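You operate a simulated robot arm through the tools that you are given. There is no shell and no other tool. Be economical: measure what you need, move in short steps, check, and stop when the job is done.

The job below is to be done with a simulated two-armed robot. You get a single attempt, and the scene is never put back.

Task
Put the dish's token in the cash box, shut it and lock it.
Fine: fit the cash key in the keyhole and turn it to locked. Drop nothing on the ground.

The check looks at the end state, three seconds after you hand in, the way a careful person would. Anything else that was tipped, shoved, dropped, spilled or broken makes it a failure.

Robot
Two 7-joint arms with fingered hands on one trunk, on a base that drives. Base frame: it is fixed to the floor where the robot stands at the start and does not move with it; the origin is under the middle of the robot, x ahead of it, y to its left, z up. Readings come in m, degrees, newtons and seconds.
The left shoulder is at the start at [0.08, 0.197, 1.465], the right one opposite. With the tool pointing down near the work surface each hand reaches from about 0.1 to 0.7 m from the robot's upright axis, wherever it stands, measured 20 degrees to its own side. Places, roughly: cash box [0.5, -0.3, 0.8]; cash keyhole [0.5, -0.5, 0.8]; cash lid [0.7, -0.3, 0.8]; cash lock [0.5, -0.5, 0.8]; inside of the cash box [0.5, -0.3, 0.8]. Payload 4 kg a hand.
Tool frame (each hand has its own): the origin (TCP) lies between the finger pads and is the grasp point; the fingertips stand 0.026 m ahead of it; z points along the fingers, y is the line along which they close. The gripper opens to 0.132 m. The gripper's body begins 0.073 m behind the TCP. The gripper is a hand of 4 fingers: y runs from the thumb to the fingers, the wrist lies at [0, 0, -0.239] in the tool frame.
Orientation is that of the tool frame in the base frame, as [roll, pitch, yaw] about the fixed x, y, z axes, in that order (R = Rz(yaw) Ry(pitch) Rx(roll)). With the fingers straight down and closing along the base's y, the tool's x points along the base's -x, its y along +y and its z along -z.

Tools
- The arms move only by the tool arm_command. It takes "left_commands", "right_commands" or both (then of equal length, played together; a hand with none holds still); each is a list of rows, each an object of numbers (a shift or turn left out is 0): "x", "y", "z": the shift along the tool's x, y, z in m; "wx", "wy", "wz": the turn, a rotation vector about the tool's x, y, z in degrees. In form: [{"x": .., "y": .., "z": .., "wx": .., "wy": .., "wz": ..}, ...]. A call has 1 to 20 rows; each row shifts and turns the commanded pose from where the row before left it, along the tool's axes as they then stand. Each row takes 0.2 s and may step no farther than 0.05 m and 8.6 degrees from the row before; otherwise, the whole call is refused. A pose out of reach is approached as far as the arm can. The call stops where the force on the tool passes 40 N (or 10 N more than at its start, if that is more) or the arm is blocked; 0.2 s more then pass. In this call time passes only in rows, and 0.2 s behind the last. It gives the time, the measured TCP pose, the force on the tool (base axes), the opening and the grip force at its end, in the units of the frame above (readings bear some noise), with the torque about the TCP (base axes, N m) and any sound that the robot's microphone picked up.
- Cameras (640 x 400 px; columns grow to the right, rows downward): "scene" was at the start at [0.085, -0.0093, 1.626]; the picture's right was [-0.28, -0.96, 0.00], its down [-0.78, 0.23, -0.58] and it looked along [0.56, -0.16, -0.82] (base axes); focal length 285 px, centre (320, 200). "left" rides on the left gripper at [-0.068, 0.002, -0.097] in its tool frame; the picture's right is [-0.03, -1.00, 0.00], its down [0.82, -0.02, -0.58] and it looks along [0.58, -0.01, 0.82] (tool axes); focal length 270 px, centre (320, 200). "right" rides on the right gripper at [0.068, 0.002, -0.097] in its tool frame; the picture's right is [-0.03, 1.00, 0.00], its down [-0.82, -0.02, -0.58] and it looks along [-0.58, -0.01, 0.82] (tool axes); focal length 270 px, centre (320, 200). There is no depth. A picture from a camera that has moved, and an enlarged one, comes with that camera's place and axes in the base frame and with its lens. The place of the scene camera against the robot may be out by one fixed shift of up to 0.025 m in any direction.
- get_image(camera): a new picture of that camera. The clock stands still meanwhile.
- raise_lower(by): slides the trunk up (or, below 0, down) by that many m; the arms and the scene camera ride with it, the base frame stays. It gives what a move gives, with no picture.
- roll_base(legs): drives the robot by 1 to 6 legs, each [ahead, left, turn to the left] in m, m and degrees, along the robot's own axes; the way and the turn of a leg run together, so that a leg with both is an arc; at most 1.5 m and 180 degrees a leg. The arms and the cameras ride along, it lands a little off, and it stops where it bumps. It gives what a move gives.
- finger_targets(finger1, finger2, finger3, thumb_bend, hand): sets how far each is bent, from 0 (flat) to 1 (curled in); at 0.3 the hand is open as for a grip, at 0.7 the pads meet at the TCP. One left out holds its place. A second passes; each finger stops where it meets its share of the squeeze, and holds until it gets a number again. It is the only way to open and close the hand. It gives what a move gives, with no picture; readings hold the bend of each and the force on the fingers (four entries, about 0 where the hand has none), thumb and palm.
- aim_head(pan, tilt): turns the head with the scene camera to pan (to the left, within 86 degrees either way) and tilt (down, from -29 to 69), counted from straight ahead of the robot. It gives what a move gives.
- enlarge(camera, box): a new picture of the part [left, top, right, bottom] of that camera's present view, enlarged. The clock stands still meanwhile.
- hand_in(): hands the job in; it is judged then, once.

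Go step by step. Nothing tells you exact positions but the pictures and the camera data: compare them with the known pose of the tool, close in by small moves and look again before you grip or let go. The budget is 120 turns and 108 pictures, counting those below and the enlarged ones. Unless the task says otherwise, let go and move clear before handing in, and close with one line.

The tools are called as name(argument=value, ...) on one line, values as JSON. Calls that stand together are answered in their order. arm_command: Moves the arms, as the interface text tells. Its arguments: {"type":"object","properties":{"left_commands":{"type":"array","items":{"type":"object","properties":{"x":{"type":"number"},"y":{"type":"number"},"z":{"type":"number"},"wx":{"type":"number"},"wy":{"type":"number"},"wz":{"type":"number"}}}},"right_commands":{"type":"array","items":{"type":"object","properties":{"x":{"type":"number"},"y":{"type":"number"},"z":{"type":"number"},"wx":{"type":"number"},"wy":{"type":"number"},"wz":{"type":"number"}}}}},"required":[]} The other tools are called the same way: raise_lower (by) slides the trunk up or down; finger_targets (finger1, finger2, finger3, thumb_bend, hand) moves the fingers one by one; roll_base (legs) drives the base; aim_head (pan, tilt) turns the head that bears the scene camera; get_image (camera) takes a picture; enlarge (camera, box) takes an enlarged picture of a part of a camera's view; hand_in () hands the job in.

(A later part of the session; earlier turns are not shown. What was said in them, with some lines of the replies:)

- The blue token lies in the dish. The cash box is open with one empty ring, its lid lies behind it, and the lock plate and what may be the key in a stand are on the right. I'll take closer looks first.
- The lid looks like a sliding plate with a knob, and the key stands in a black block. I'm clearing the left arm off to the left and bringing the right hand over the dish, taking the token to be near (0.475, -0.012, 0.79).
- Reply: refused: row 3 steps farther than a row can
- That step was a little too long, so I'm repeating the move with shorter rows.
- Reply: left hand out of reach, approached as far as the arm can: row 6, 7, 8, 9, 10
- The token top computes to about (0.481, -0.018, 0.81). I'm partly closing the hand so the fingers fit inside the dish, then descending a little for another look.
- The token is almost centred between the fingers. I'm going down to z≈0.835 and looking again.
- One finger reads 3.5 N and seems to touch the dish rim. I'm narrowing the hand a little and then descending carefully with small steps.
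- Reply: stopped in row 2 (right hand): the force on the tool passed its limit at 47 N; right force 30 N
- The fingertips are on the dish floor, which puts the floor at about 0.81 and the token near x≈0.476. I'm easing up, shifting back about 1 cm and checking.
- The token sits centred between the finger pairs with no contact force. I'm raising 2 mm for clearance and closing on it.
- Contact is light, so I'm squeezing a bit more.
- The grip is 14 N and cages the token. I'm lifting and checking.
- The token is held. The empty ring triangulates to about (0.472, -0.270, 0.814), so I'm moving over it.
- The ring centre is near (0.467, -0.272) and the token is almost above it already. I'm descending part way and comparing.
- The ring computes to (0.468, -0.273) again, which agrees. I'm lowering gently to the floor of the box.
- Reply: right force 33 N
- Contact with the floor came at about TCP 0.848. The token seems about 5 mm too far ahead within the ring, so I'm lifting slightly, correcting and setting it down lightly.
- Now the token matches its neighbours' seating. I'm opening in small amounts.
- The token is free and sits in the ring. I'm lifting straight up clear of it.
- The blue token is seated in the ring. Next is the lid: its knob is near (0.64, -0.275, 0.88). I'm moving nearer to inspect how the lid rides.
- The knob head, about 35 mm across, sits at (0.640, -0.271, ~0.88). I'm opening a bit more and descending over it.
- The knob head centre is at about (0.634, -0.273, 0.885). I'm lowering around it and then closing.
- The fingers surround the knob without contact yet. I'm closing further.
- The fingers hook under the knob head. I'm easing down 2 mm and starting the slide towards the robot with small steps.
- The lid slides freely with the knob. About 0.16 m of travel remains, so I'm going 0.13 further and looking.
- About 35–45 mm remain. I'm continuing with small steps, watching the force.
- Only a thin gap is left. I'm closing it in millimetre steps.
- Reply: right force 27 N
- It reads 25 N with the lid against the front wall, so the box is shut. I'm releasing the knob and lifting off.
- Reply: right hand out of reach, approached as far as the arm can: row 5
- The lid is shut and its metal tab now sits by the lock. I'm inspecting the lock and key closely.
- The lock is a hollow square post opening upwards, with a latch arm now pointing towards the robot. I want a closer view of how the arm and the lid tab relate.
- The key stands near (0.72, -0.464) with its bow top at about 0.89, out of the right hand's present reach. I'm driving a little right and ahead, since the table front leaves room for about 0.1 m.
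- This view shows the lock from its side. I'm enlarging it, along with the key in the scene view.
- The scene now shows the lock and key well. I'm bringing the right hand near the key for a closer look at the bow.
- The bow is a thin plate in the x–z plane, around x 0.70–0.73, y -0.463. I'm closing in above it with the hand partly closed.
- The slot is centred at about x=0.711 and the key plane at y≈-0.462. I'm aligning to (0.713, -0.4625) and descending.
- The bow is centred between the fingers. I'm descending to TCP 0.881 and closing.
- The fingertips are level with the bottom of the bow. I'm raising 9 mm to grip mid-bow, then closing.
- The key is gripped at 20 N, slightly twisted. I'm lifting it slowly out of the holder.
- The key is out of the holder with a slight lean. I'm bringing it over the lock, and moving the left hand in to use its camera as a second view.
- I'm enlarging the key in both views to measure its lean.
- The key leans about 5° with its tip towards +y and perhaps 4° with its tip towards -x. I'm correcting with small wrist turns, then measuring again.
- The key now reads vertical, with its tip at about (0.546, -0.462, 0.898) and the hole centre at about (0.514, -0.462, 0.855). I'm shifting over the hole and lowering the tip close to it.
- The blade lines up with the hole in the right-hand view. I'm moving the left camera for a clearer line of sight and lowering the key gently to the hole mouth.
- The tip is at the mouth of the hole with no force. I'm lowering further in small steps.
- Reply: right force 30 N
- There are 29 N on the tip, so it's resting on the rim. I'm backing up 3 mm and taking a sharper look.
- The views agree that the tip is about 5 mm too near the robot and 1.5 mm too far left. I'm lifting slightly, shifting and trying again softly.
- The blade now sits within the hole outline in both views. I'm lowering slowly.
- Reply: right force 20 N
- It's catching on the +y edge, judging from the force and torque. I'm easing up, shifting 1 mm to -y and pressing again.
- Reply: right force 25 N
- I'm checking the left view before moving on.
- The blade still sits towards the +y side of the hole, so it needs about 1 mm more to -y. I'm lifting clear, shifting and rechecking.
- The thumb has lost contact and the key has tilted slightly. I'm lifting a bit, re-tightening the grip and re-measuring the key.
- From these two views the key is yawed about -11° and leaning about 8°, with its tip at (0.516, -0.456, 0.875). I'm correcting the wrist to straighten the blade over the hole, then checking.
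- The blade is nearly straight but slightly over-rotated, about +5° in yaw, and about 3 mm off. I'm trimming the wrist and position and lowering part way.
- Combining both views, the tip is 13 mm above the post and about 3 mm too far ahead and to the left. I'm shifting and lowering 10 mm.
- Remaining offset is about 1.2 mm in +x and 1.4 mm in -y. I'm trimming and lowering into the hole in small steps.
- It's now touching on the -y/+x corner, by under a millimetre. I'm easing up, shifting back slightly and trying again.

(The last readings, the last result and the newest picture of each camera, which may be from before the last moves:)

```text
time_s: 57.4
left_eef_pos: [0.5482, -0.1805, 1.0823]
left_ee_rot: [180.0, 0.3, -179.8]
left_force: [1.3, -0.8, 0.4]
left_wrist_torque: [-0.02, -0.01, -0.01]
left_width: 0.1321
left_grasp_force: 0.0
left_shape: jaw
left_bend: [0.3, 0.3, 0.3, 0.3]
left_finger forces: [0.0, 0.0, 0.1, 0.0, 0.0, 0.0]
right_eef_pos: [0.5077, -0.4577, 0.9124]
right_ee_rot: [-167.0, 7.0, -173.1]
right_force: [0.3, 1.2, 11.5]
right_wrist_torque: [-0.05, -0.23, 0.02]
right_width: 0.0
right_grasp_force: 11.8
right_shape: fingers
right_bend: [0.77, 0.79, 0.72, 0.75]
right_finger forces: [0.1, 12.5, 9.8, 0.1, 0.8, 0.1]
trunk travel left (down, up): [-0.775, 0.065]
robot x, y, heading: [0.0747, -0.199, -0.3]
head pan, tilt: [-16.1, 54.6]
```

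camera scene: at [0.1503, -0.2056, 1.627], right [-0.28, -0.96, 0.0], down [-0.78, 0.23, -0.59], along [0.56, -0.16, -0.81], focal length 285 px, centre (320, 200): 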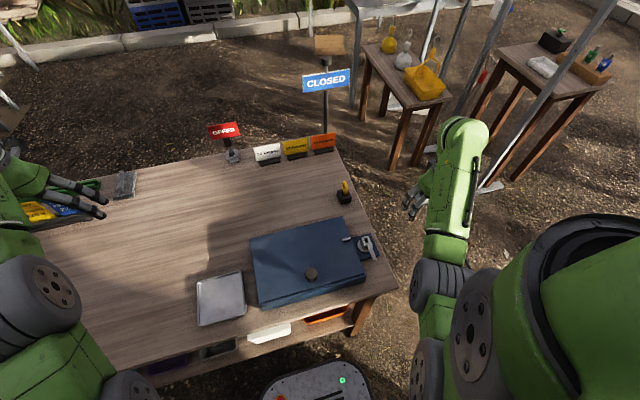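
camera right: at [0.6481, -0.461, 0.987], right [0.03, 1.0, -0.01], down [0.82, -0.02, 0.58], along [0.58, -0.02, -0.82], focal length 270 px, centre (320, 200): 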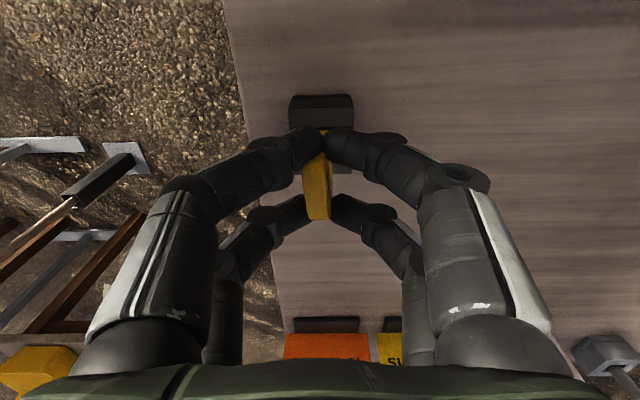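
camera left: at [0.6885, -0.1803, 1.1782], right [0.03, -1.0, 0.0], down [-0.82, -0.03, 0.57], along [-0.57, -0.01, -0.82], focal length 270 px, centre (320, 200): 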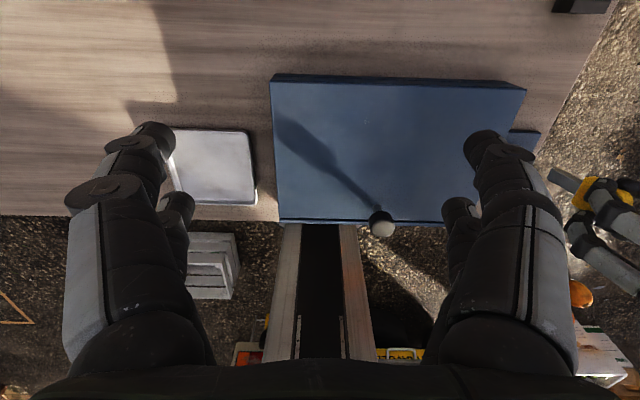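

It went a little deeper with less force. I'm wiggling slightly towards -x/+y and pressing on.

arm_command(right_commands=[{"x": -0.0001, "y": -0.0002, "z": -0.001}, {"x": 0.0008, "y": 0.0004}, {"x": 0.0002, "y": 0.0004, "z": 0.002}, {"x": 0.0002, "y": 0.0004, "z": 0.002}, {"x": 0.0001, "y": 0.0002, "z": 0.001}, {}])

enlarge(camera="left", box=[535, 90, 595, 145])

```text
time_s: 58.8
left_eef_pos: [0.5479, -0.1816, 1.0831]
left_ee_rot: [179.9, 0.4, -179.9]
left_force: [-0.4, -0.6, -0.1]
left_wrist_torque: [0.02, 0.01, -0.04]
left_width: 0.1319
left_grasp_force: 0.0
left_shape: jaw
left_bend: [0.3, 0.3, 0.3, 0.3]
left_finger forces: [0.0, 0.0, 0.0, 0.0, 0.0, 0.0]
right_eef_pos: [0.5075, -0.4594, 0.9081]
right_ee_rot: [-167.0, 6.9, -173.1]
right_force: [1.6, 1.6, 11.0]
right_wrist_torque: [-0.03, -0.2, -0.04]
right_width: 0.0
right_grasp_force: 11.5
right_shape: fingers
right_bend: [0.77, 0.79, 0.72, 0.75]
right_finger forces: [0.0, 11.4, 9.7, 0.1, 0.4, 0.0]
trunk travel left (down, up): [-0.775, 0.065]
robot x, y, heading: [0.0787, -0.199, 0.1]
head pan, tilt: [-16.1, 54.6]
```

```text
7.27 times, centred on (565, 118) of left
camera zoom: at [0.6166, -0.1792, 1.1798], right [0.03, -1.0, 0.0], down [-0.82, -0.02, 0.57], along [-0.57, -0.02, -0.82], focal length 1966 px, centre (-1462, 800)
```

zoom: 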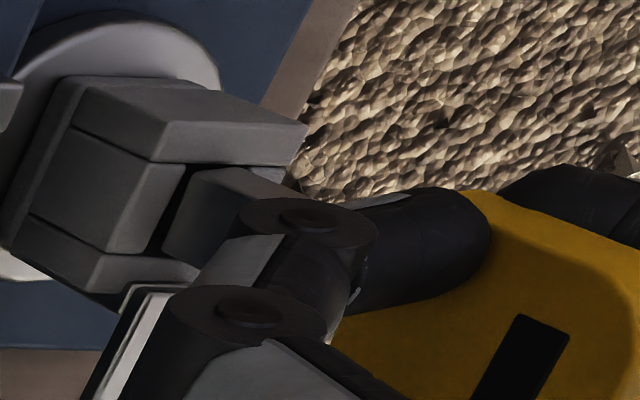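

The blade edge is resting on the -y wall, with the gap now on the +y side. I'm shifting +y by about 1.3 mm and pressing lightly.

arm_command(right_commands=[{"x": -0.0001, "y": -0.0002, "z": -0.0015}, {"y": 0.0016, "z": -0.0003}, {}, {"x": 0.0002, "y": 0.0004, "z": 0.002}, {"x": 0.0001, "y": 0.0002, "z": 0.001}, {}])

enlarge(camera="left", box=[535, 90, 595, 145])

```text
time_s: 60.2
left_eef_pos: [0.5478, -0.1803, 1.0842]
left_ee_rot: [179.9, 0.4, -179.7]
left_force: [0.4, -0.5, 0.1]
left_wrist_torque: [-0.03, 0.02, 0.0]
left_width: 0.1319
left_grasp_force: 0.1
left_shape: jaw
left_bend: [0.3, 0.3, 0.3, 0.3]
left_finger forces: [0.0, 0.1, 0.0, 0.0, 0.0, 0.0]
right_eef_pos: [0.508, -0.456, 0.9071]
right_ee_rot: [-166.9, 7.0, -173.1]
right_force: [0.6, 2.3, 13.0]
right_wrist_torque: [-0.07, -0.23, 0.02]
right_width: 0.0002
right_grasp_force: 11.7
right_shape: fingers
right_bend: [0.77, 0.79, 0.72, 0.75]
right_finger forces: [0.0, 12.7, 10.5, 0.1, 0.1, 0.1]
trunk travel left (down, up): [-0.775, 0.065]
robot x, y, heading: [0.0815, -0.2041, 0.2]
head pan, tilt: [-16.1, 54.6]
```

```text
7.27 times, centred on (565, 118) of left
camera zoom: at [0.6168, -0.1791, 1.1798], right [0.03, -1.0, 0.0], down [-0.82, -0.02, 0.57], along [-0.57, -0.02, -0.82], focal length 1966 px, centre (-1462, 800)
```

zoom: 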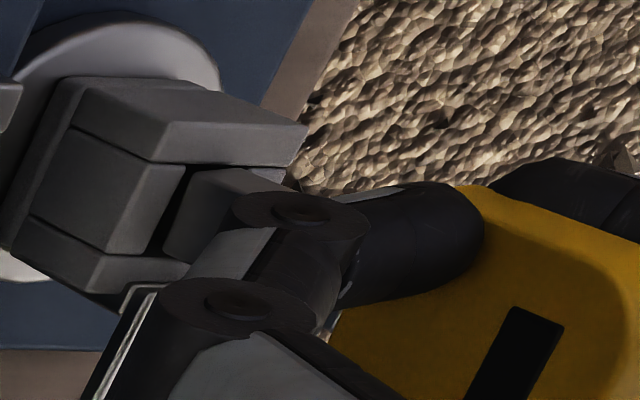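

The near digits carry nothing now, and fingers 2 and 3 oppose each other on the bow. I'm lifting, opening the idle pair so the two flat pads square up the key, and checking.

arm_command(right_commands=[{"x": -0.0012, "y": -0.0022, "z": -0.0097}, {"x": -0.0006, "y": -0.0011, "z": -0.005}])

finger_targets(hand="right", finger1=0.6, finger2=0.85, finger3=0.85, thumb_bend=0.6)

get_image(camera="right")

```text
time_s: 60.8
left_eef_pos: [0.5495, -0.1807, 1.0833]
left_ee_rot: [179.9, 0.2, -179.8]
left_force: [-0.9, -0.2, -0.6]
left_wrist_torque: [-0.05, -0.02, -0.01]
left_width: 0.1319
left_grasp_force: 0.0
left_shape: jaw
left_bend: [0.3, 0.3, 0.3, 0.3]
left_finger forces: [0.0, 0.1, 0.0, 0.0, 0.1, 0.0]
right_eef_pos: [0.5061, -0.4563, 0.9205]
right_ee_rot: [-167.0, 6.8, -173.1]
right_force: [-0.2, -0.6, 0.5]
right_wrist_torque: [-0.03, -0.02, 0.03]
right_width: 0.0
right_grasp_force: 8.4
right_shape: fingers
right_bend: [0.77, 0.78, 0.71, 0.74]
right_finger forces: [0.0, 8.5, 8.7, 0.0, 0.1, 0.0]
trunk travel left (down, up): [-0.775, 0.065]
robot x, y, heading: [0.0814, -0.1967, 0.1]
head pan, tilt: [-16.1, 54.6]
```

```text
time_s: 61.8
left_eef_pos: [0.5489, -0.1815, 1.0818]
left_ee_rot: [179.9, 0.2, -179.7]
left_force: [0.1, -0.5, -0.1]
left_wrist_torque: [0.02, 0.0, 0.0]
left_width: 0.1318
left_grasp_force: 0.0
left_shape: jaw
left_bend: [0.3, 0.3, 0.3, 0.3]
left_finger forces: [0.0, 0.1, 0.0, 0.1, 0.0, 0.0]
right_eef_pos: [0.5087, -0.4567, 0.9219]
right_ee_rot: [-166.9, 6.9, -173.0]
right_force: [-0.5, 0.1, -0.2]
right_wrist_torque: [0.05, 0.02, -0.01]
right_width: 0.0319
right_grasp_force: 8.0
right_shape: fingers
right_bend: [0.6, 0.78, 0.7, 0.6]
right_finger forces: [0.1, 8.7, 8.7, 0.0, 0.0, 0.0]
trunk travel left (down, up): [-0.775, 0.065]
robot x, y, heading: [0.0772, -0.2016, 0.2]
head pan, tilt: [-16.1, 54.6]
```

```text
13 pictures are left
camera right: at [0.4269, -0.4445, 1.0077], right [-0.07, 0.97, -0.22], down [0.72, 0.2, 0.66], along [0.69, -0.12, -0.72], focal length 270 px, centre (320, 200)
```

right: 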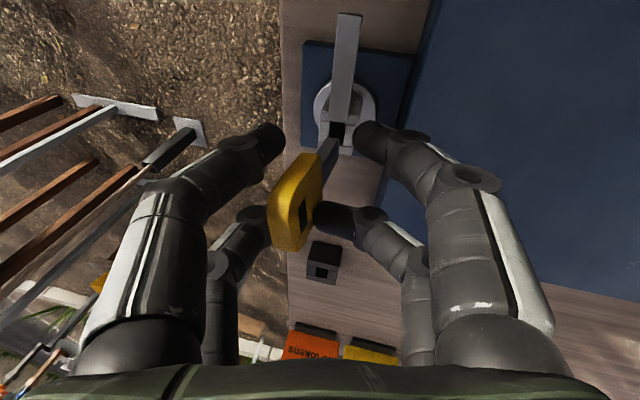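

With the near digits open, the whole key is visible and hangs by fingers 2 and 3, with its tip leaning about 5° to +y. I'm correcting the roll, raising slightly and measuring in both views.

arm_command(right_commands=[{"x": -0.001, "y": -0.0018, "z": -0.008}, {"wx": 5}, {"y": 0.004, "z": -0.001}, {}])

enlarge(camera="right", box=[250, 90, 390, 250])

enlarge(camera="left", box=[535, 85, 615, 160])

```text
time_s: 62.8
left_eef_pos: [0.5485, -0.1814, 1.0832]
left_ee_rot: [179.8, 0.3, -179.8]
left_force: [0.0, 0.1, 0.0]
left_wrist_torque: [0.0, 0.02, -0.02]
left_width: 0.1321
left_grasp_force: 0.0
left_shape: jaw
left_bend: [0.3, 0.3, 0.3, 0.3]
left_finger forces: [0.1, 0.1, 0.0, 0.1, 0.1, 0.1]
right_eef_pos: [0.508, -0.4535, 0.9298]
right_ee_rot: [-161.9, 6.9, -173.1]
right_force: [0.0, 0.3, -0.3]
right_wrist_torque: [0.02, 0.0, 0.01]
right_width: 0.0322
right_grasp_force: 8.8
right_shape: fingers
right_bend: [0.6, 0.78, 0.7, 0.6]
right_finger forces: [0.0, 8.8, 8.8, 0.1, 0.0, 0.1]
trunk travel left (down, up): [-0.775, 0.065]
robot x, y, heading: [0.0788, -0.2004, -0.1]
head pan, tilt: [-16.1, 54.6]
```

```text
2.50 times, centred on (320, 170) of right
camera zoom: at [0.4254, -0.4323, 1.0132], right [-0.05, 0.95, -0.3], down [0.72, 0.25, 0.65], along [0.69, -0.18, -0.7], focal length 676 px, centre (320, 275)
```

zoom: 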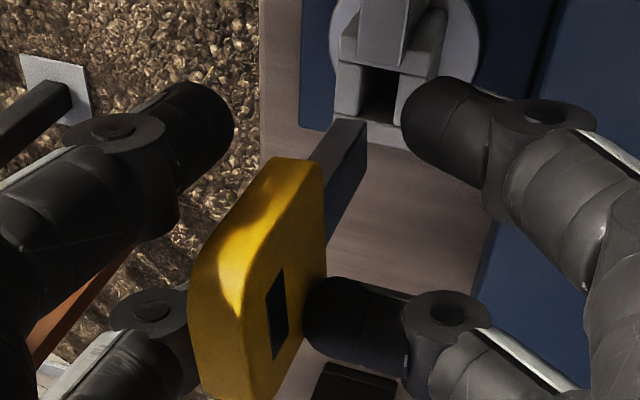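

```text
5.33 times, centred on (575, 122) of left
camera zoom: at [0.6179, -0.1802, 1.1792], right [0.03, -1.0, 0.0], down [-0.82, -0.03, 0.57], along [-0.57, -0.01, -0.82], focal length 1442 px, centre (-1040, 613)
```

zoom: 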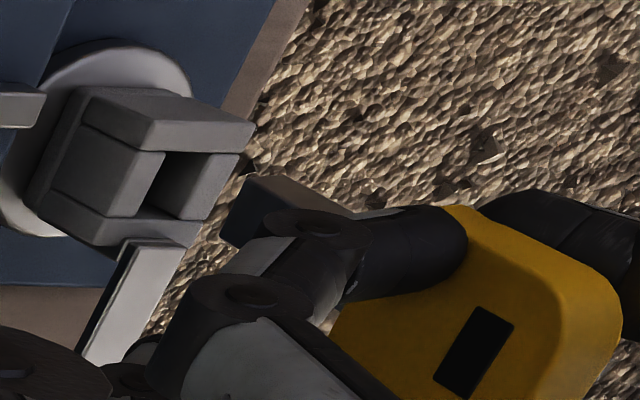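

Clean geometry at last: the tip is at (0.5197, -0.4646, 0.8685) and the hole at (0.5167, -0.463, 0.846), with the blade yawed about +5° and leaning about 2°. I'm applying these corrections and lowering to about 4 mm above the post.

arm_command(right_commands=[{"x": 0.0014, "y": 0.0046, "z": -0.0017}, {"x": 0.0011, "y": 0.0027, "z": 0.0086}, {"wx": 2.57, "wy": 1.6, "wz": 4.45}, {"x": 0.001, "y": 0.003, "z": 0.0085}, {}])

enlarge(camera="right", box=[290, 70, 390, 170])

```text
time_s: 64.0
left_eef_pos: [0.5486, -0.1827, 1.0821]
left_ee_rot: [179.9, 0.3, -179.8]
left_force: [-0.8, -0.4, -1.1]
left_wrist_torque: [0.01, 0.0, 0.0]
left_width: 0.1321
left_grasp_force: 0.1
left_shape: jaw
left_bend: [0.3, 0.3, 0.3, 0.3]
left_finger forces: [0.0, 0.0, 0.0, 0.0, 0.0, 0.1]
right_eef_pos: [0.5049, -0.4493, 0.9108]
right_ee_rot: [-160.0, 6.8, -177.9]
right_force: [-0.4, 0.1, -1.3]
right_wrist_torque: [0.01, -0.01, -0.01]
right_width: 0.0318
right_grasp_force: 8.3
right_shape: fingers
right_bend: [0.6, 0.78, 0.7, 0.6]
right_finger forces: [0.1, 8.8, 8.8, 0.1, 0.1, 0.1]
trunk travel left (down, up): [-0.775, 0.065]
robot x, y, heading: [0.0777, -0.197, 0.2]
head pan, tilt: [-16.1, 54.6]
```

```text
4.00 times, centred on (340, 120) of right
camera zoom: at [0.426, -0.4181, 0.9941], right [0.03, 0.94, -0.34], down [0.74, 0.21, 0.64], along [0.67, -0.27, -0.69], focal length 1081 px, centre (240, 520)
```

zoom: 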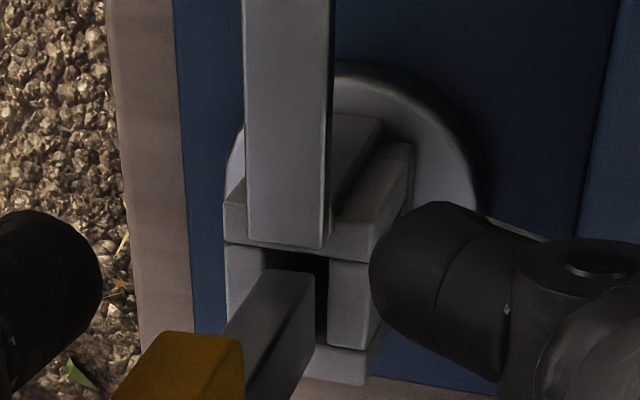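

The blade is now well centred over the hole, with perhaps 3° of yaw left. I'm trimming that and lowering gently.

arm_command(right_commands=[{"x": -0.0007, "y": 0.0006, "z": -0.0001}, {"wx": 0.34, "wy": 1.0, "wz": 2.8}, {"x": 0.0002, "y": 0.0007, "z": 0.0019}, {"x": 0.0002, "y": 0.0007, "z": 0.0019}, {"x": 0.0002, "y": 0.0007, "z": 0.0019}, {"x": 0.0002, "y": 0.0007, "z": 0.0019}, {}])

```text
time_s: 65.6
left_eef_pos: [0.5478, -0.1811, 1.0822]
left_ee_rot: [179.9, 0.3, -179.9]
left_force: [-0.3, -0.1, 0.0]
left_wrist_torque: [0.01, 0.03, 0.01]
left_width: 0.1322
left_grasp_force: 0.0
left_shape: jaw
left_bend: [0.3, 0.3, 0.3, 0.3]
left_finger forces: [0.0, 0.0, 0.0, 0.1, 0.1, 0.1]
right_eef_pos: [0.5065, -0.4479, 0.9029]
right_ee_rot: [-160.0, 6.8, 179.2]
right_force: [0.8, -0.3, 0.1]
right_wrist_torque: [-0.02, 0.02, 0.0]
right_width: 0.0322
right_grasp_force: 8.2
right_shape: fingers
right_bend: [0.6, 0.79, 0.71, 0.6]
right_finger forces: [0.0, 7.8, 8.1, 0.0, 0.1, 0.0]
trunk travel left (down, up): [-0.775, 0.065]
robot x, y, heading: [0.0766, -0.1986, -0.1]
head pan, tilt: [-16.1, 54.6]
```

There's no contact force, so it's likely entering. I'm continuing down.

arm_command(right_commands=[{"x": 0.0002, "y": 0.0007, "z": 0.0019}, {"x": 0.0002, "y": 0.0007, "z": 0.0019}, {"x": 0.0002, "y": 0.0007, "z": 0.0019}, {}])

enlarge(camera="right", box=[280, 70, 400, 190])

```text
time_s: 66.6
left_eef_pos: [0.5495, -0.1813, 1.0818]
left_ee_rot: [179.8, 0.2, -179.8]
left_force: [0.0, 0.9, -0.1]
left_wrist_torque: [0.02, 0.0, 0.0]
left_width: 0.1318
left_grasp_force: 0.1
left_shape: jaw
left_bend: [0.3, 0.3, 0.3, 0.3]
left_finger forces: [0.0, 0.0, 0.0, 0.0, 0.0, 0.1]
right_eef_pos: [0.5067, -0.4486, 0.8953]
right_ee_rot: [-160.0, 6.9, 179.1]
right_force: [0.3, -1.0, -0.7]
right_wrist_torque: [-0.01, 0.01, 0.0]
right_width: 0.0319
right_grasp_force: 8.2
right_shape: fingers
right_bend: [0.6, 0.79, 0.71, 0.6]
right_finger forces: [0.0, 7.9, 8.1, 0.1, 0.0, 0.1]
trunk travel left (down, up): [-0.775, 0.065]
robot x, y, heading: [0.0806, -0.1995, -0.1]
head pan, tilt: [-16.1, 54.6]
```

```text
3.33 times, centred on (340, 130) of right
camera zoom: at [0.4293, -0.413, 0.9794], right [0.08, 0.94, -0.34], down [0.75, 0.17, 0.64], along [0.66, -0.3, -0.69], focal length 901 px, centre (253, 433)
```

zoom: 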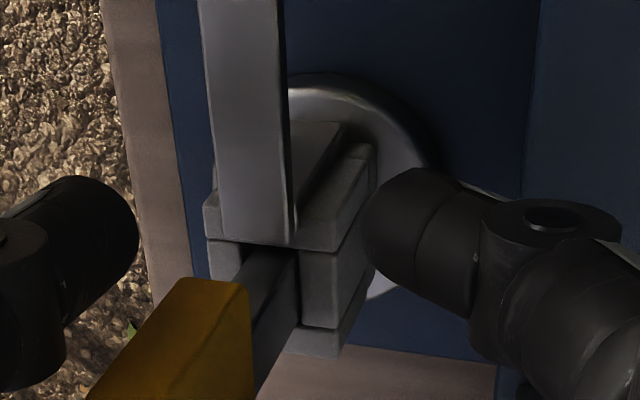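

The blade is inside the hole by about 11 mm without force. I'm continuing deeper.

arm_command(right_commands=[{"x": 0.0002, "y": 0.0007, "z": 0.0019}, {"x": 0.0002, "y": 0.0007, "z": 0.0019}, {"x": 0.0002, "y": 0.0007, "z": 0.0019}, {"x": 0.0002, "y": 0.0007, "z": 0.0019}, {"x": 0.0002, "y": 0.0007, "z": 0.0019}, {}])

```text
time_s: 68.0
left_eef_pos: [0.5501, -0.1803, 1.0822]
left_ee_rot: [179.9, 0.2, -179.8]
left_force: [0.1, -0.7, -0.2]
left_wrist_torque: [-0.04, -0.01, -0.04]
left_width: 0.1316
left_grasp_force: 0.1
left_shape: jaw
left_bend: [0.3, 0.3, 0.3, 0.3]
left_finger forces: [0.0, 0.0, 0.0, 0.1, 0.1, 0.0]
right_eef_pos: [0.5059, -0.4477, 0.8865]
right_ee_rot: [-160.0, 6.9, 179.2]
right_force: [-0.1, -0.4, 0.2]
right_wrist_torque: [-0.01, 0.02, 0.03]
right_width: 0.0319
right_grasp_force: 7.5
right_shape: fingers
right_bend: [0.6, 0.79, 0.71, 0.6]
right_finger forces: [0.0, 7.5, 8.0, 0.0, 0.0, 0.0]
trunk travel left (down, up): [-0.775, 0.065]
robot x, y, heading: [0.079, -0.2032, -0.1]
head pan, tilt: [-16.1, 54.6]
```

Still free at about 20 mm in. I'm lowering a few more millimetres while watching for contact.

arm_command(right_commands=[{"x": 0.0002, "y": 0.0007, "z": 0.0019}, {"x": 0.0002, "y": 0.0007, "z": 0.0019}, {"x": 0.0002, "y": 0.0007, "z": 0.0019}, {}])

get_image(camera="right")

```text
time_s: 69.0
left_eef_pos: [0.5482, -0.1811, 1.0827]
left_ee_rot: [179.9, 0.3, -179.8]
left_force: [-0.9, 0.0, -0.4]
left_wrist_torque: [-0.03, -0.01, -0.01]
left_width: 0.1319
left_grasp_force: 0.1
left_shape: jaw
left_bend: [0.3, 0.3, 0.3, 0.3]
left_finger forces: [0.0, 0.0, 0.0, 0.0, 0.0, 0.1]
right_eef_pos: [0.5083, -0.4483, 0.8827]
right_ee_rot: [-160.0, 6.9, 179.1]
right_force: [5.3, -0.8, 9.6]
right_wrist_torque: [-0.12, -0.17, 0.06]
right_width: 0.0312
right_grasp_force: 10.2
right_shape: fingers
right_bend: [0.61, 0.8, 0.71, 0.6]
right_finger forces: [1.3, 9.8, 10.1, 0.1, 0.1, 0.1]
trunk travel left (down, up): [-0.775, 0.065]
robot x, y, heading: [0.0773, -0.2003, 0.1]
head pan, tilt: [-16.1, 54.6]
```

```text
8 pictures are left
camera right: at [0.4296, -0.4123, 0.9641], right [0.08, 0.94, -0.34], down [0.75, 0.17, 0.65], along [0.66, -0.3, -0.69], focal length 270 px, centre (320, 200)
```

right: 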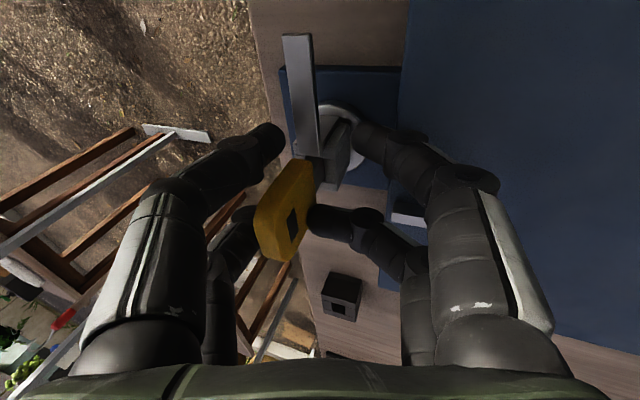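

The key is seated by over 20 mm and a light contact has appeared. I'm releasing it and lifting straight up, so the hand can come upright for a better grip for turning.

finger_targets(hand="right", finger1=0.6, finger2=0.64, finger3=0.57, thumb_bend=0.57)

arm_command(right_commands=[{"x": -0.0011, "y": -0.0034, "z": -0.0094}, {"x": -0.0023, "y": -0.0068, "z": -0.0187}, {"x": -0.0034, "y": -0.0102, "z": -0.028}, {"x": -0.0034, "y": -0.0102, "z": -0.028}, {"wx": -7, "wy": 2}, {"wx": -7, "wy": 2.5}, {"wx": -6, "wy": 2.5}, {}])

get_image(camera="right")

```text
time_s: 70.0
left_eef_pos: [0.5481, -0.1817, 1.0828]
left_ee_rot: [179.7, 0.4, -179.7]
left_force: [0.0, -0.1, -0.1]
left_wrist_torque: [0.01, -0.03, 0.01]
left_width: 0.132
left_grasp_force: 0.0
left_shape: jaw
left_bend: [0.3, 0.3, 0.3, 0.3]
left_finger forces: [0.0, 0.1, 0.1, 0.1, 0.0, 0.0]
right_eef_pos: [0.5066, -0.4481, 0.8812]
right_ee_rot: [-160.0, 6.9, 179.1]
right_force: [-0.7, -0.8, 0.0]
right_wrist_torque: [0.0, 0.03, 0.03]
right_width: 0.0369
right_grasp_force: 0.4
right_shape: fingers
right_bend: [0.61, 0.64, 0.56, 0.56]
right_finger forces: [0.8, 0.0, 0.1, 0.0, 0.0, 0.0]
trunk travel left (down, up): [-0.775, 0.065]
robot x, y, heading: [0.0793, -0.2004, -0.0]
head pan, tilt: [-16.1, 54.6]
```

```text
time_s: 71.8
left_eef_pos: [0.5487, -0.1814, 1.0824]
left_ee_rot: [180.0, 0.3, -179.8]
left_force: [0.2, 0.0, -0.4]
left_wrist_torque: [0.03, 0.02, 0.07]
left_width: 0.1318
left_grasp_force: 0.0
left_shape: jaw
left_bend: [0.3, 0.3, 0.3, 0.3]
left_finger forces: [0.1, 0.0, 0.0, 0.0, 0.1, 0.0]
right_eef_pos: [0.5062, -0.4469, 0.9692]
right_ee_rot: [179.8, 0.0, 178.2]
right_force: [-0.8, 0.1, -0.2]
right_wrist_torque: [0.07, 0.02, -0.02]
right_width: 0.0386
right_grasp_force: 0.1
right_shape: fingers
right_bend: [0.6, 0.64, 0.56, 0.56]
right_finger forces: [0.0, 0.0, 0.0, 0.0, 0.1, 0.0]
trunk travel left (down, up): [-0.775, 0.065]
robot x, y, heading: [0.0788, -0.1987, 0.1]
head pan, tilt: [-16.1, 54.6]
```

```text
7 pictures are left
camera right: at [0.4383, -0.4443, 1.0682], right [0.06, 1.0, 0.0], down [0.82, -0.05, 0.58], along [0.58, -0.03, -0.82], focal length 270 px, centre (320, 200)
```

right: 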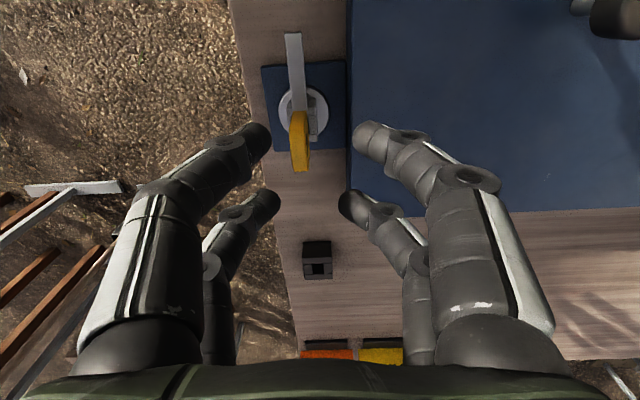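

The key stands upright in the keyhole. I'm setting the fingers evenly, placing the far pair squarely over the bow, descending and gripping with that pair.

finger_targets(hand="right", finger1=0.57, finger2=0.57, finger3=0.57, thumb_bend=0.57)

arm_command(right_commands=[{"x": 0.005, "y": -0.0165}, {"z": 0.02}, {"z": 0.02}, {"z": 0.02}, {"z": 0.012}, {"z": 0.003}, {}])

get_image(camera="right")

```text
time_s: 72.8
left_eef_pos: [0.5488, -0.1822, 1.0817]
left_ee_rot: [179.8, 0.4, -179.7]
left_force: [0.7, 0.2, -0.3]
left_wrist_torque: [0.02, -0.01, -0.01]
left_width: 0.1322
left_grasp_force: 0.1
left_shape: jaw
left_bend: [0.3, 0.3, 0.3, 0.3]
left_finger forces: [0.0, 0.0, 0.0, 0.0, 0.0, 0.0]
right_eef_pos: [0.5063, -0.4487, 0.97]
right_ee_rot: [179.9, 0.1, 178.2]
right_force: [-0.2, 0.6, -1.1]
right_wrist_torque: [0.01, 0.0, 0.01]
right_width: 0.0447
right_grasp_force: 0.1
right_shape: fingers
right_bend: [0.56, 0.56, 0.56, 0.56]
right_finger forces: [0.0, 0.0, 0.0, 0.1, 0.0, 0.0]
trunk travel left (down, up): [-0.775, 0.065]
robot x, y, heading: [0.0757, -0.1968, 0.1]
head pan, tilt: [-16.1, 54.6]
```

```text
time_s: 74.4
left_eef_pos: [0.5494, -0.1823, 1.0824]
left_ee_rot: [179.8, 0.3, -179.8]
left_force: [0.0, 0.1, -0.3]
left_wrist_torque: [0.02, -0.01, 0.0]
left_width: 0.1319
left_grasp_force: 0.1
left_shape: jaw
left_bend: [0.3, 0.3, 0.3, 0.3]
left_finger forces: [0.0, 0.0, 0.0, 0.1, 0.0, 0.0]
right_eef_pos: [0.5001, -0.4626, 0.8948]
right_ee_rot: [180.0, -0.1, 178.2]
right_force: [-0.2, -0.3, 0.3]
right_wrist_torque: [0.03, -0.01, -0.02]
right_width: 0.0448
right_grasp_force: 0.0
right_shape: fingers
right_bend: [0.56, 0.56, 0.56, 0.56]
right_finger forces: [0.0, 0.1, 0.0, 0.0, 0.1, 0.0]
trunk travel left (down, up): [-0.775, 0.065]
robot x, y, heading: [0.0791, -0.1945, 0.1]
head pan, tilt: [-16.1, 54.6]
```

```text
6 pictures are left
camera right: at [0.4331, -0.4605, 0.9936], right [0.06, 1.0, 0.0], down [0.81, -0.05, 0.58], along [0.58, -0.03, -0.82], focal length 270 px, centre (320, 200)
```

right: 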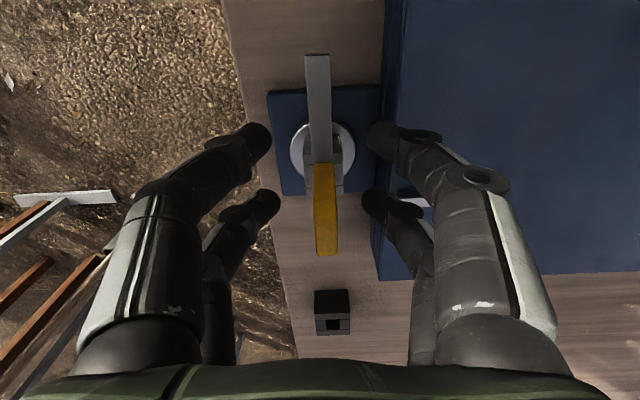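

The bow stands between the far pair. I'm shifting back 3 mm to centre it on their pads and closing that pair.

arm_command(right_commands=[{"x": 0.003, "y": 0.001}])

finger_targets(hand="right", finger2=0.85, finger3=0.85)

```text
time_s: 74.8
left_eef_pos: [0.5489, -0.182, 1.0832]
left_ee_rot: [179.8, 0.3, -179.8]
left_force: [0.0, -0.2, 0.2]
left_wrist_torque: [-0.01, 0.02, -0.01]
left_width: 0.1319
left_grasp_force: 0.0
left_shape: jaw
left_bend: [0.3, 0.3, 0.3, 0.3]
left_finger forces: [0.1, 0.0, 0.0, 0.1, 0.1, 0.0]
right_eef_pos: [0.4975, -0.4632, 0.8952]
right_ee_rot: [180.0, -0.1, 178.1]
right_force: [0.7, -0.1, -0.9]
right_wrist_torque: [0.03, 0.02, 0.0]
right_width: 0.0452
right_grasp_force: 0.1
right_shape: fingers
right_bend: [0.56, 0.56, 0.56, 0.56]
right_finger forces: [0.0, 0.0, 0.0, 0.1, 0.0, 0.0]
trunk travel left (down, up): [-0.775, 0.065]
robot x, y, heading: [0.0789, -0.2014, -0.2]
head pan, tilt: [-16.1, 54.6]
```

```text
time_s: 75.8
left_eef_pos: [0.549, -0.1807, 1.083]
left_ee_rot: [179.8, 0.3, -179.7]
left_force: [0.4, 0.2, 0.3]
left_wrist_torque: [-0.04, -0.01, 0.02]
left_width: 0.132
left_grasp_force: 0.0
left_shape: jaw
left_bend: [0.3, 0.3, 0.3, 0.3]
left_finger forces: [0.0, 0.0, 0.1, 0.0, 0.0, 0.0]
right_eef_pos: [0.4976, -0.4633, 0.8951]
right_ee_rot: [179.9, 0.1, 178.2]
right_force: [-0.3, 0.3, 0.2]
right_wrist_torque: [0.02, -0.01, 0.02]
right_width: 0.0453
right_grasp_force: 8.5
right_shape: fingers
right_bend: [0.56, 0.71, 0.72, 0.56]
right_finger forces: [0.0, 8.6, 8.4, 0.0, 0.1, 0.0]
trunk travel left (down, up): [-0.775, 0.065]
robot x, y, heading: [0.0809, -0.1992, 0.1]
head pan, tilt: [-16.1, 54.6]
```

The grip is even at 8.5 N. I'm pressing the key down to seat it fully.

arm_command(right_commands=[{"z": 0.002}, {"z": 0.002}, {"z": 0.002}, {"z": 0.002}, {}])

```text
time_s: 77.0
left_eef_pos: [0.5476, -0.1802, 1.0826]
left_ee_rot: [179.9, 0.4, -179.8]
left_force: [0.1, -0.4, 0.8]
left_wrist_torque: [0.01, -0.01, -0.01]
left_width: 0.1319
left_grasp_force: 0.0
left_shape: jaw
left_bend: [0.3, 0.3, 0.3, 0.3]
left_finger forces: [0.0, 0.1, 0.0, 0.0, 0.1, 0.0]
right_eef_pos: [0.4977, -0.4631, 0.8886]
right_ee_rot: [180.0, 0.1, 178.1]
right_force: [2.4, -0.3, 17.5]
right_wrist_torque: [0.01, -0.36, -0.03]
right_width: 0.0453
right_grasp_force: 13.3
right_shape: fingers
right_bend: [0.56, 0.73, 0.73, 0.56]
right_finger forces: [0.0, 13.2, 12.8, 0.0, 0.0, 0.0]
trunk travel left (down, up): [-0.775, 0.065]
robot x, y, heading: [0.0781, -0.1978, -0.2]
head pan, tilt: [-16.1, 54.6]
```

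17 N acts at the key axis, so the key is bottomed. I'm relieving the load and starting the turn clockwise about the key axis, which would bring the arm towards the lid.

arm_command(right_commands=[{"z": -0.002}, {"x": -0.0001, "y": 0.0013, "wz": 4}, {"x": -0.0002, "y": 0.0026, "wz": 8}, {"x": -0.0002, "y": 0.0026, "wz": 8}, {}])

get_image(camera="right")

```text
time_s: 78.2
left_eef_pos: [0.5481, -0.1821, 1.0837]
left_ee_rot: [179.9, 0.4, -179.8]
left_force: [-0.3, 0.4, 0.4]
left_wrist_torque: [-0.03, 0.0, 0.01]
left_width: 0.1322
left_grasp_force: 0.1
left_shape: jaw
left_bend: [0.3, 0.3, 0.3, 0.3]
left_finger forces: [0.0, 0.0, 0.1, 0.1, 0.0, 0.0]
right_eef_pos: [0.4972, -0.4552, 0.8899]
right_ee_rot: [179.9, 0.1, 158.1]
right_force: [3.2, -0.5, 9.7]
right_wrist_torque: [-0.07, -0.2, 0.02]
right_width: 0.0449
right_grasp_force: 11.8
right_shape: fingers
right_bend: [0.56, 0.73, 0.73, 0.56]
right_finger forces: [0.0, 11.2, 11.7, 0.0, 0.0, 0.0]
trunk travel left (down, up): [-0.775, 0.065]
robot x, y, heading: [0.0805, -0.1978, 0.0]
head pan, tilt: [-16.1, 54.6]
```

```text
5 pictures are left
camera right: at [0.4362, -0.4297, 0.9882], right [0.4, 0.92, 0.0], down [0.75, -0.33, 0.58], along [0.53, -0.23, -0.82], focal length 270 px, centre (320, 200)
```

right: 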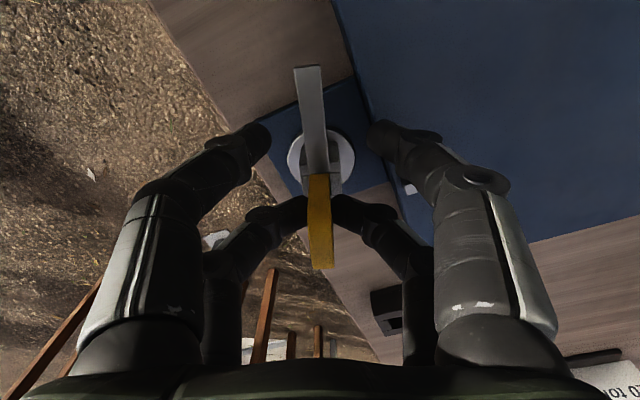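

The latch arm turned together with the key with no resistance. I'm continuing the turn.

arm_command(right_commands=[{"x": -0.0002, "y": 0.0027, "wz": 8}, {"x": -0.0002, "y": 0.0027, "wz": 8}, {"x": -0.0002, "y": 0.0027, "wz": 8}, {}])

```text
time_s: 79.2
left_eef_pos: [0.5483, -0.1805, 1.0835]
left_ee_rot: [179.8, 0.3, -179.9]
left_force: [-0.1, -0.8, 0.0]
left_wrist_torque: [0.01, -0.02, -0.02]
left_width: 0.1317
left_grasp_force: 0.0
left_shape: jaw
left_bend: [0.3, 0.3, 0.3, 0.3]
left_finger forces: [0.1, 0.0, 0.1, 0.0, 0.0, 0.0]
right_eef_pos: [0.5033, -0.4495, 0.8915]
right_ee_rot: [179.9, 0.0, 134.0]
right_force: [0.9, -2.1, 8.6]
right_wrist_torque: [-0.17, -0.14, 0.02]
right_width: 0.0453
right_grasp_force: 10.6
right_shape: fingers
right_bend: [0.56, 0.73, 0.73, 0.56]
right_finger forces: [0.0, 10.4, 11.5, 0.0, 0.0, 0.1]
trunk travel left (down, up): [-0.775, 0.065]
robot x, y, heading: [0.0799, -0.196, 0.1]
head pan, tilt: [-16.1, 54.6]
```

Turned about 45° smoothly. I'm continuing.

arm_command(right_commands=[{"x": -0.0002, "y": 0.0027, "wz": 8, "z": -0.001}, {"x": -0.0002, "y": 0.0027, "wz": 8}, {"x": -0.0002, "y": 0.0027, "wz": 8}, {}])

get_image(camera="right")

```text
time_s: 80.2
left_eef_pos: [0.5482, -0.1816, 1.0842]
left_ee_rot: [179.9, 0.4, -179.7]
left_force: [-0.4, -0.5, 0.3]
left_wrist_torque: [-0.02, 0.04, -0.01]
left_width: 0.1318
left_grasp_force: 0.1
left_shape: jaw
left_bend: [0.3, 0.3, 0.3, 0.3]
left_finger forces: [0.0, 0.0, 0.0, 0.0, 0.1, 0.1]
right_eef_pos: [0.509, -0.4456, 0.89]
right_ee_rot: [179.9, -0.1, 110.0]
right_force: [-1.7, -0.9, 6.6]
right_wrist_torque: [-0.1, -0.03, 0.02]
right_width: 0.0445
right_grasp_force: 10.1
right_shape: fingers
right_bend: [0.57, 0.72, 0.73, 0.56]
right_finger forces: [0.6, 9.2, 11.0, 0.0, 0.1, 0.0]
trunk travel left (down, up): [-0.775, 0.065]
robot x, y, heading: [0.0779, -0.1981, 0.4]
head pan, tilt: [-16.1, 54.6]
```

```text
4 pictures are left
camera right: at [0.4888, -0.3817, 0.9889], right [0.95, 0.32, 0.0], down [0.26, -0.77, 0.58], along [0.18, -0.55, -0.82], focal length 270 px, centre (320, 200)
```

right: 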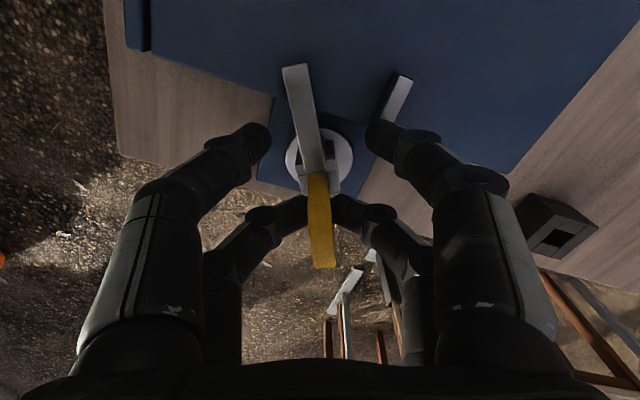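

The arm now swings over the lid, but finger 1 is beside the lid's tab and must not push it. I'm curling finger 1 inward, away from the tab, before going on.

finger_targets(hand="right", finger1=0.68)

arm_command(right_commands=[{"x": -0.0001, "y": 0.0017, "wz": 5}, {}])

```text
time_s: 81.2
left_eef_pos: [0.5479, -0.1814, 1.083]
left_ee_rot: [179.8, 0.3, -179.8]
left_force: [-0.5, 0.1, -0.9]
left_wrist_torque: [-0.02, -0.02, 0.0]
left_width: 0.1318
left_grasp_force: 0.0
left_shape: jaw
left_bend: [0.3, 0.3, 0.3, 0.3]
left_finger forces: [0.0, 0.0, 0.0, 0.1, 0.0, 0.0]
right_eef_pos: [0.5106, -0.4454, 0.8904]
right_ee_rot: [179.8, -0.2, 110.0]
right_force: [-1.5, -1.0, 5.0]
right_wrist_torque: [-0.11, -0.01, -0.03]
right_width: 0.0267
right_grasp_force: 9.9
right_shape: fingers
right_bend: [0.68, 0.72, 0.73, 0.56]
right_finger forces: [0.0, 9.0, 11.1, 0.0, 0.1, 0.0]
trunk travel left (down, up): [-0.775, 0.065]
robot x, y, heading: [0.0766, -0.1982, 0.0]
head pan, tilt: [-16.1, 54.6]
```

```text
time_s: 81.8
left_eef_pos: [0.5488, -0.1813, 1.0833]
left_ee_rot: [179.8, 0.4, -179.9]
left_force: [-0.2, -0.2, 1.3]
left_wrist_torque: [0.01, 0.0, -0.01]
left_width: 0.1318
left_grasp_force: 0.0
left_shape: jaw
left_bend: [0.3, 0.3, 0.3, 0.3]
left_finger forces: [0.0, 0.0, 0.0, 0.1, 0.0, 0.0]
right_eef_pos: [0.511, -0.4455, 0.8908]
right_ee_rot: [179.9, -0.1, 105.1]
right_force: [-1.5, -1.6, 5.0]
right_wrist_torque: [-0.15, 0.0, -0.01]
right_width: 0.0268
right_grasp_force: 10.7
right_shape: fingers
right_bend: [0.68, 0.72, 0.73, 0.56]
right_finger forces: [0.0, 8.8, 11.1, 0.0, 0.0, 0.1]
trunk travel left (down, up): [-0.775, 0.065]
robot x, y, heading: [0.0786, -0.2022, -0.1]
head pan, tilt: [-16.1, 54.6]
```

There's no contact on finger 1 now. I'm continuing to about 90°.

arm_command(right_commands=[{"x": -0.0001, "y": 0.0017, "wz": 5}, {"x": -0.0001, "y": 0.0017, "wz": 5}, {}])

get_image(camera="right")

```text
time_s: 82.6
left_eef_pos: [0.5488, -0.1811, 1.0831]
left_ee_rot: [179.9, 0.5, -179.8]
left_force: [-0.1, -0.2, 0.0]
left_wrist_torque: [0.04, 0.05, -0.05]
left_width: 0.1319
left_grasp_force: 0.1
left_shape: jaw
left_bend: [0.3, 0.3, 0.3, 0.3]
left_finger forces: [0.0, 0.0, 0.0, 0.0, 0.0, 0.0]
right_eef_pos: [0.5157, -0.4451, 0.8919]
right_ee_rot: [180.0, -0.1, 95.0]
right_force: [-2.4, -1.5, 4.9]
right_wrist_torque: [-0.14, 0.06, -0.04]
right_width: 0.0272
right_grasp_force: 10.4
right_shape: fingers
right_bend: [0.68, 0.72, 0.73, 0.56]
right_finger forces: [0.0, 8.8, 11.3, 0.1, 0.0, 0.1]
trunk travel left (down, up): [-0.775, 0.065]
robot x, y, heading: [0.0775, -0.1986, -0.1]
head pan, tilt: [-16.1, 54.6]
```

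```text
3 pictures are left
camera right: at [0.511, -0.3774, 0.9891], right [1.0, 0.06, 0.0], down [0.05, -0.82, 0.58], along [0.04, -0.58, -0.82], focal length 270 px, centre (320, 200)
```

right: 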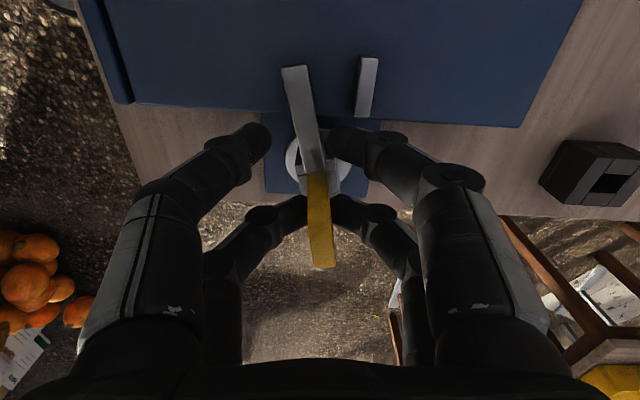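

The arm is at about 100°, with some lag. I'm turning on until it is square or meets its stop.

arm_command(right_commands=[{"x": -0.0001, "y": 0.002, "wz": 6}, {"x": -0.0001, "y": 0.002, "wz": 6}, {}])

```text
time_s: 83.4
left_eef_pos: [0.5466, -0.1811, 1.0835]
left_ee_rot: [179.8, 0.4, -179.7]
left_force: [0.1, 0.2, -0.1]
left_wrist_torque: [-0.01, 0.03, 0.02]
left_width: 0.1319
left_grasp_force: 0.1
left_shape: jaw
left_bend: [0.3, 0.3, 0.3, 0.3]
left_finger forces: [0.0, 0.0, 0.0, 0.1, 0.1, 0.0]
right_eef_pos: [0.5185, -0.4447, 0.8919]
right_ee_rot: [-180.0, 0.0, 83.0]
right_force: [-2.4, -2.4, 6.0]
right_wrist_torque: [-0.11, 0.12, -0.01]
right_width: 0.0268
right_grasp_force: 10.5
right_shape: fingers
right_bend: [0.68, 0.72, 0.73, 0.56]
right_finger forces: [0.0, 8.8, 11.6, 0.1, 0.0, 0.0]
trunk travel left (down, up): [-0.775, 0.065]
robot x, y, heading: [0.0789, -0.1997, 0.3]
head pan, tilt: [-16.1, 54.6]
```

No stop is felt yet. I'm adding a few more degrees to feel for the end of travel.

arm_command(right_commands=[{"x": -0.0001, "y": 0.0017, "wz": 5}, {}])

enlarge(camera="right", box=[220, 40, 420, 280])

```text
time_s: 84.0
left_eef_pos: [0.5477, -0.1825, 1.0841]
left_ee_rot: [179.8, 0.4, -179.8]
left_force: [-0.2, 0.1, -0.4]
left_wrist_torque: [0.01, 0.01, -0.03]
left_width: 0.132
left_grasp_force: 0.0
left_shape: jaw
left_bend: [0.3, 0.3, 0.3, 0.3]
left_finger forces: [0.0, 0.0, 0.0, 0.0, 0.1, 0.1]
right_eef_pos: [0.5197, -0.445, 0.8915]
right_ee_rot: [180.0, -0.1, 78.0]
right_force: [-3.7, -3.1, 5.9]
right_wrist_torque: [-0.13, 0.11, 0.01]
right_width: 0.0269
right_grasp_force: 10.6
right_shape: fingers
right_bend: [0.68, 0.72, 0.73, 0.56]
right_finger forces: [0.0, 8.8, 12.5, 0.0, 0.0, 0.1]
trunk travel left (down, up): [-0.775, 0.065]
robot x, y, heading: [0.0798, -0.2003, 0.1]
head pan, tilt: [-16.1, 54.6]
```

```text
1.67 times, centred on (320, 160) of right
camera zoom: at [0.5367, -0.3795, 0.9892], right [0.97, -0.23, 0.0], down [-0.19, -0.79, 0.58], along [-0.13, -0.56, -0.82], focal length 450 px, centre (320, 267)
```

zoom: 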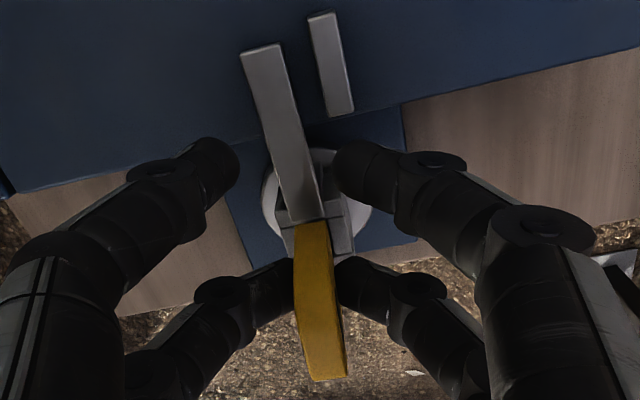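

The arm now looks square across the lid, about 90°. I'm giving one small extra turn to feel whether this is the stop.

arm_command(right_commands=[{"x": -0.0001, "y": 0.0014, "wz": 4}, {}])

```text
time_s: 84.6
left_eef_pos: [0.5479, -0.1822, 1.0844]
left_ee_rot: [179.8, 0.3, -179.9]
left_force: [-1.1, -1.3, 0.4]
left_wrist_torque: [-0.01, 0.01, 0.02]
left_width: 0.1319
left_grasp_force: 0.1
left_shape: jaw
left_bend: [0.3, 0.3, 0.3, 0.3]
left_finger forces: [0.1, 0.0, 0.0, 0.1, 0.1, 0.0]
right_eef_pos: [0.5216, -0.4459, 0.8899]
right_ee_rot: [-180.0, -0.1, 74.0]
right_force: [-3.8, -2.0, 5.7]
right_wrist_torque: [-0.11, 0.13, 0.03]
right_width: 0.027
right_grasp_force: 12.0
right_shape: fingers
right_bend: [0.68, 0.72, 0.73, 0.56]
right_finger forces: [0.0, 9.2, 13.4, 0.0, 0.0, 0.1]
trunk travel left (down, up): [-0.775, 0.065]
robot x, y, heading: [0.0806, -0.2007, -0.1]
head pan, tilt: [-16.1, 54.6]
```

The fingers feel rising resistance, consistent with the end stop. I'm releasing the key and lifting straight up to look.

finger_targets(hand="right", finger2=0.57, finger3=0.57)

arm_command(right_commands=[{"z": -0.01}, {"z": -0.02}, {"z": -0.03}, {"z": -0.03}, {}])

enlarge(camera="right", box=[240, 40, 440, 200])

```text
time_s: 85.6
left_eef_pos: [0.5489, -0.1816, 1.0829]
left_ee_rot: [179.6, 0.3, -179.8]
left_force: [0.6, -0.1, 1.2]
left_wrist_torque: [0.03, -0.01, 0.01]
left_width: 0.132
left_grasp_force: 0.1
left_shape: jaw
left_bend: [0.3, 0.3, 0.3, 0.3]
left_finger forces: [0.0, 0.0, 0.1, 0.0, 0.0, 0.1]
right_eef_pos: [0.5224, -0.4458, 0.89]
right_ee_rot: [-179.9, -0.1, 74.1]
right_force: [-0.3, 0.1, -0.1]
right_wrist_torque: [0.03, 0.0, -0.01]
right_width: 0.027
right_grasp_force: 0.1
right_shape: fingers
right_bend: [0.68, 0.56, 0.56, 0.56]
right_finger forces: [0.0, 0.0, 0.0, 0.0, 0.0, 0.0]
trunk travel left (down, up): [-0.775, 0.065]
robot x, y, heading: [0.0788, -0.1978, -0.0]
head pan, tilt: [-16.1, 54.6]
```

```text
time_s: 86.8
left_eef_pos: [0.5494, -0.1817, 1.0826]
left_ee_rot: [179.7, 0.2, -179.8]
left_force: [0.0, 0.0, 0.6]
left_wrist_torque: [0.0, -0.06, -0.01]
left_width: 0.1319
left_grasp_force: 0.0
left_shape: jaw
left_bend: [0.3, 0.3, 0.3, 0.3]
left_finger forces: [0.1, 0.1, 0.0, 0.0, 0.1, 0.0]
right_eef_pos: [0.5229, -0.4463, 0.9803]
right_ee_rot: [-179.9, 0.0, 74.1]
right_force: [-0.6, -0.2, 0.2]
right_wrist_torque: [0.0, -0.02, 0.0]
right_width: 0.027
right_grasp_force: 0.1
right_shape: fingers
right_bend: [0.68, 0.56, 0.56, 0.56]
right_finger forces: [0.1, 0.0, 0.0, 0.0, 0.0, 0.0]
trunk travel left (down, up): [-0.775, 0.065]
robot x, y, heading: [0.0781, -0.1963, 0.2]
head pan, tilt: [-16.1, 54.6]
```

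```text
2.50 times, centred on (340, 120) of right
camera zoom: at [0.544, -0.3813, 1.0785], right [0.95, -0.3, 0.0], down [-0.24, -0.78, 0.58], along [-0.17, -0.55, -0.82], focal length 676 px, centre (270, 400)
```

zoom: 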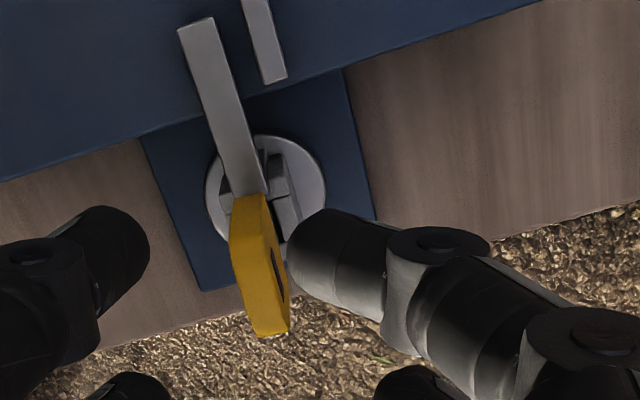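

The arm lies across the lid at about 90° and did not go past it, so the lock is at its stop. I'm moving the hand clear and taking a last overview.

arm_command(right_commands=[{"z": -0.02}, {"z": -0.02}, {"x": -0.031, "y": 0.009}, {"x": -0.031, "y": 0.009}, {"x": -0.031, "y": 0.009}, {"x": -0.031, "y": 0.009}, {"x": -0.031, "y": 0.009}, {}], left_commands=[{}, {}, {"y": 0.04}, {"y": 0.04}, {"y": 0.04}, {"y": 0.04}, {"y": 0.04}, {"y": 0.04}])

enlarge(camera="scene", box=[180, 170, 400, 330])

```text
time_s: 88.6
left_eef_pos: [0.5563, 0.0581, 1.0705]
left_ee_rot: [179.8, 0.3, -179.8]
left_force: [0.6, 0.7, 0.4]
left_wrist_torque: [-0.02, 0.04, 0.0]
left_width: 0.1318
left_grasp_force: 0.1
left_shape: jaw
left_bend: [0.3, 0.3, 0.3, 0.3]
left_finger forces: [0.0, 0.0, 0.0, 0.0, 0.1, 0.1]
left hand out of reach, approached as far as the arm can: row 4, 5, 7
right_eef_pos: [0.5239, -0.6052, 1.0202]
right_ee_rot: [179.8, 0.0, 74.2]
right_force: [0.8, 0.1, 0.0]
right_wrist_torque: [-0.03, 0.0, -0.04]
right_width: 0.0268
right_grasp_force: 0.0
right_shape: fingers
right_bend: [0.68, 0.56, 0.56, 0.56]
right_finger forces: [0.0, 0.0, 0.0, 0.0, 0.0, 0.0]
trunk travel left (down, up): [-0.775, 0.065]
robot x, y, heading: [0.0775, -0.1994, -0.1]
head pan, tilt: [-16.1, 54.6]
```

```text
2.50 times, centred on (290, 250) of scene
camera zoom: at [0.1637, -0.2067, 1.6261], right [-0.28, -0.96, 0.0], down [-0.78, 0.23, -0.58], along [0.56, -0.16, -0.82], focal length 712 px, centre (395, 75)
```

zoom: 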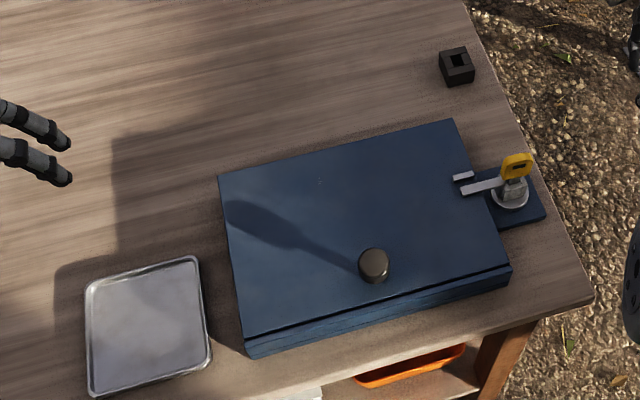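

The overview shows the lid shut, the key in the lock and the latch arm lying across the lid beside its tab. Nothing else looks disturbed and both hands are clear, so I'm handing in.

hand_in()

```text
The job is handed in.
```

The blue token is in the cash box's empty ring, the lid is shut, and the cash key is in the keyhole, turned about 90° to what felt like its stop. Nothing was dropped, and I have had no result from the check yet.
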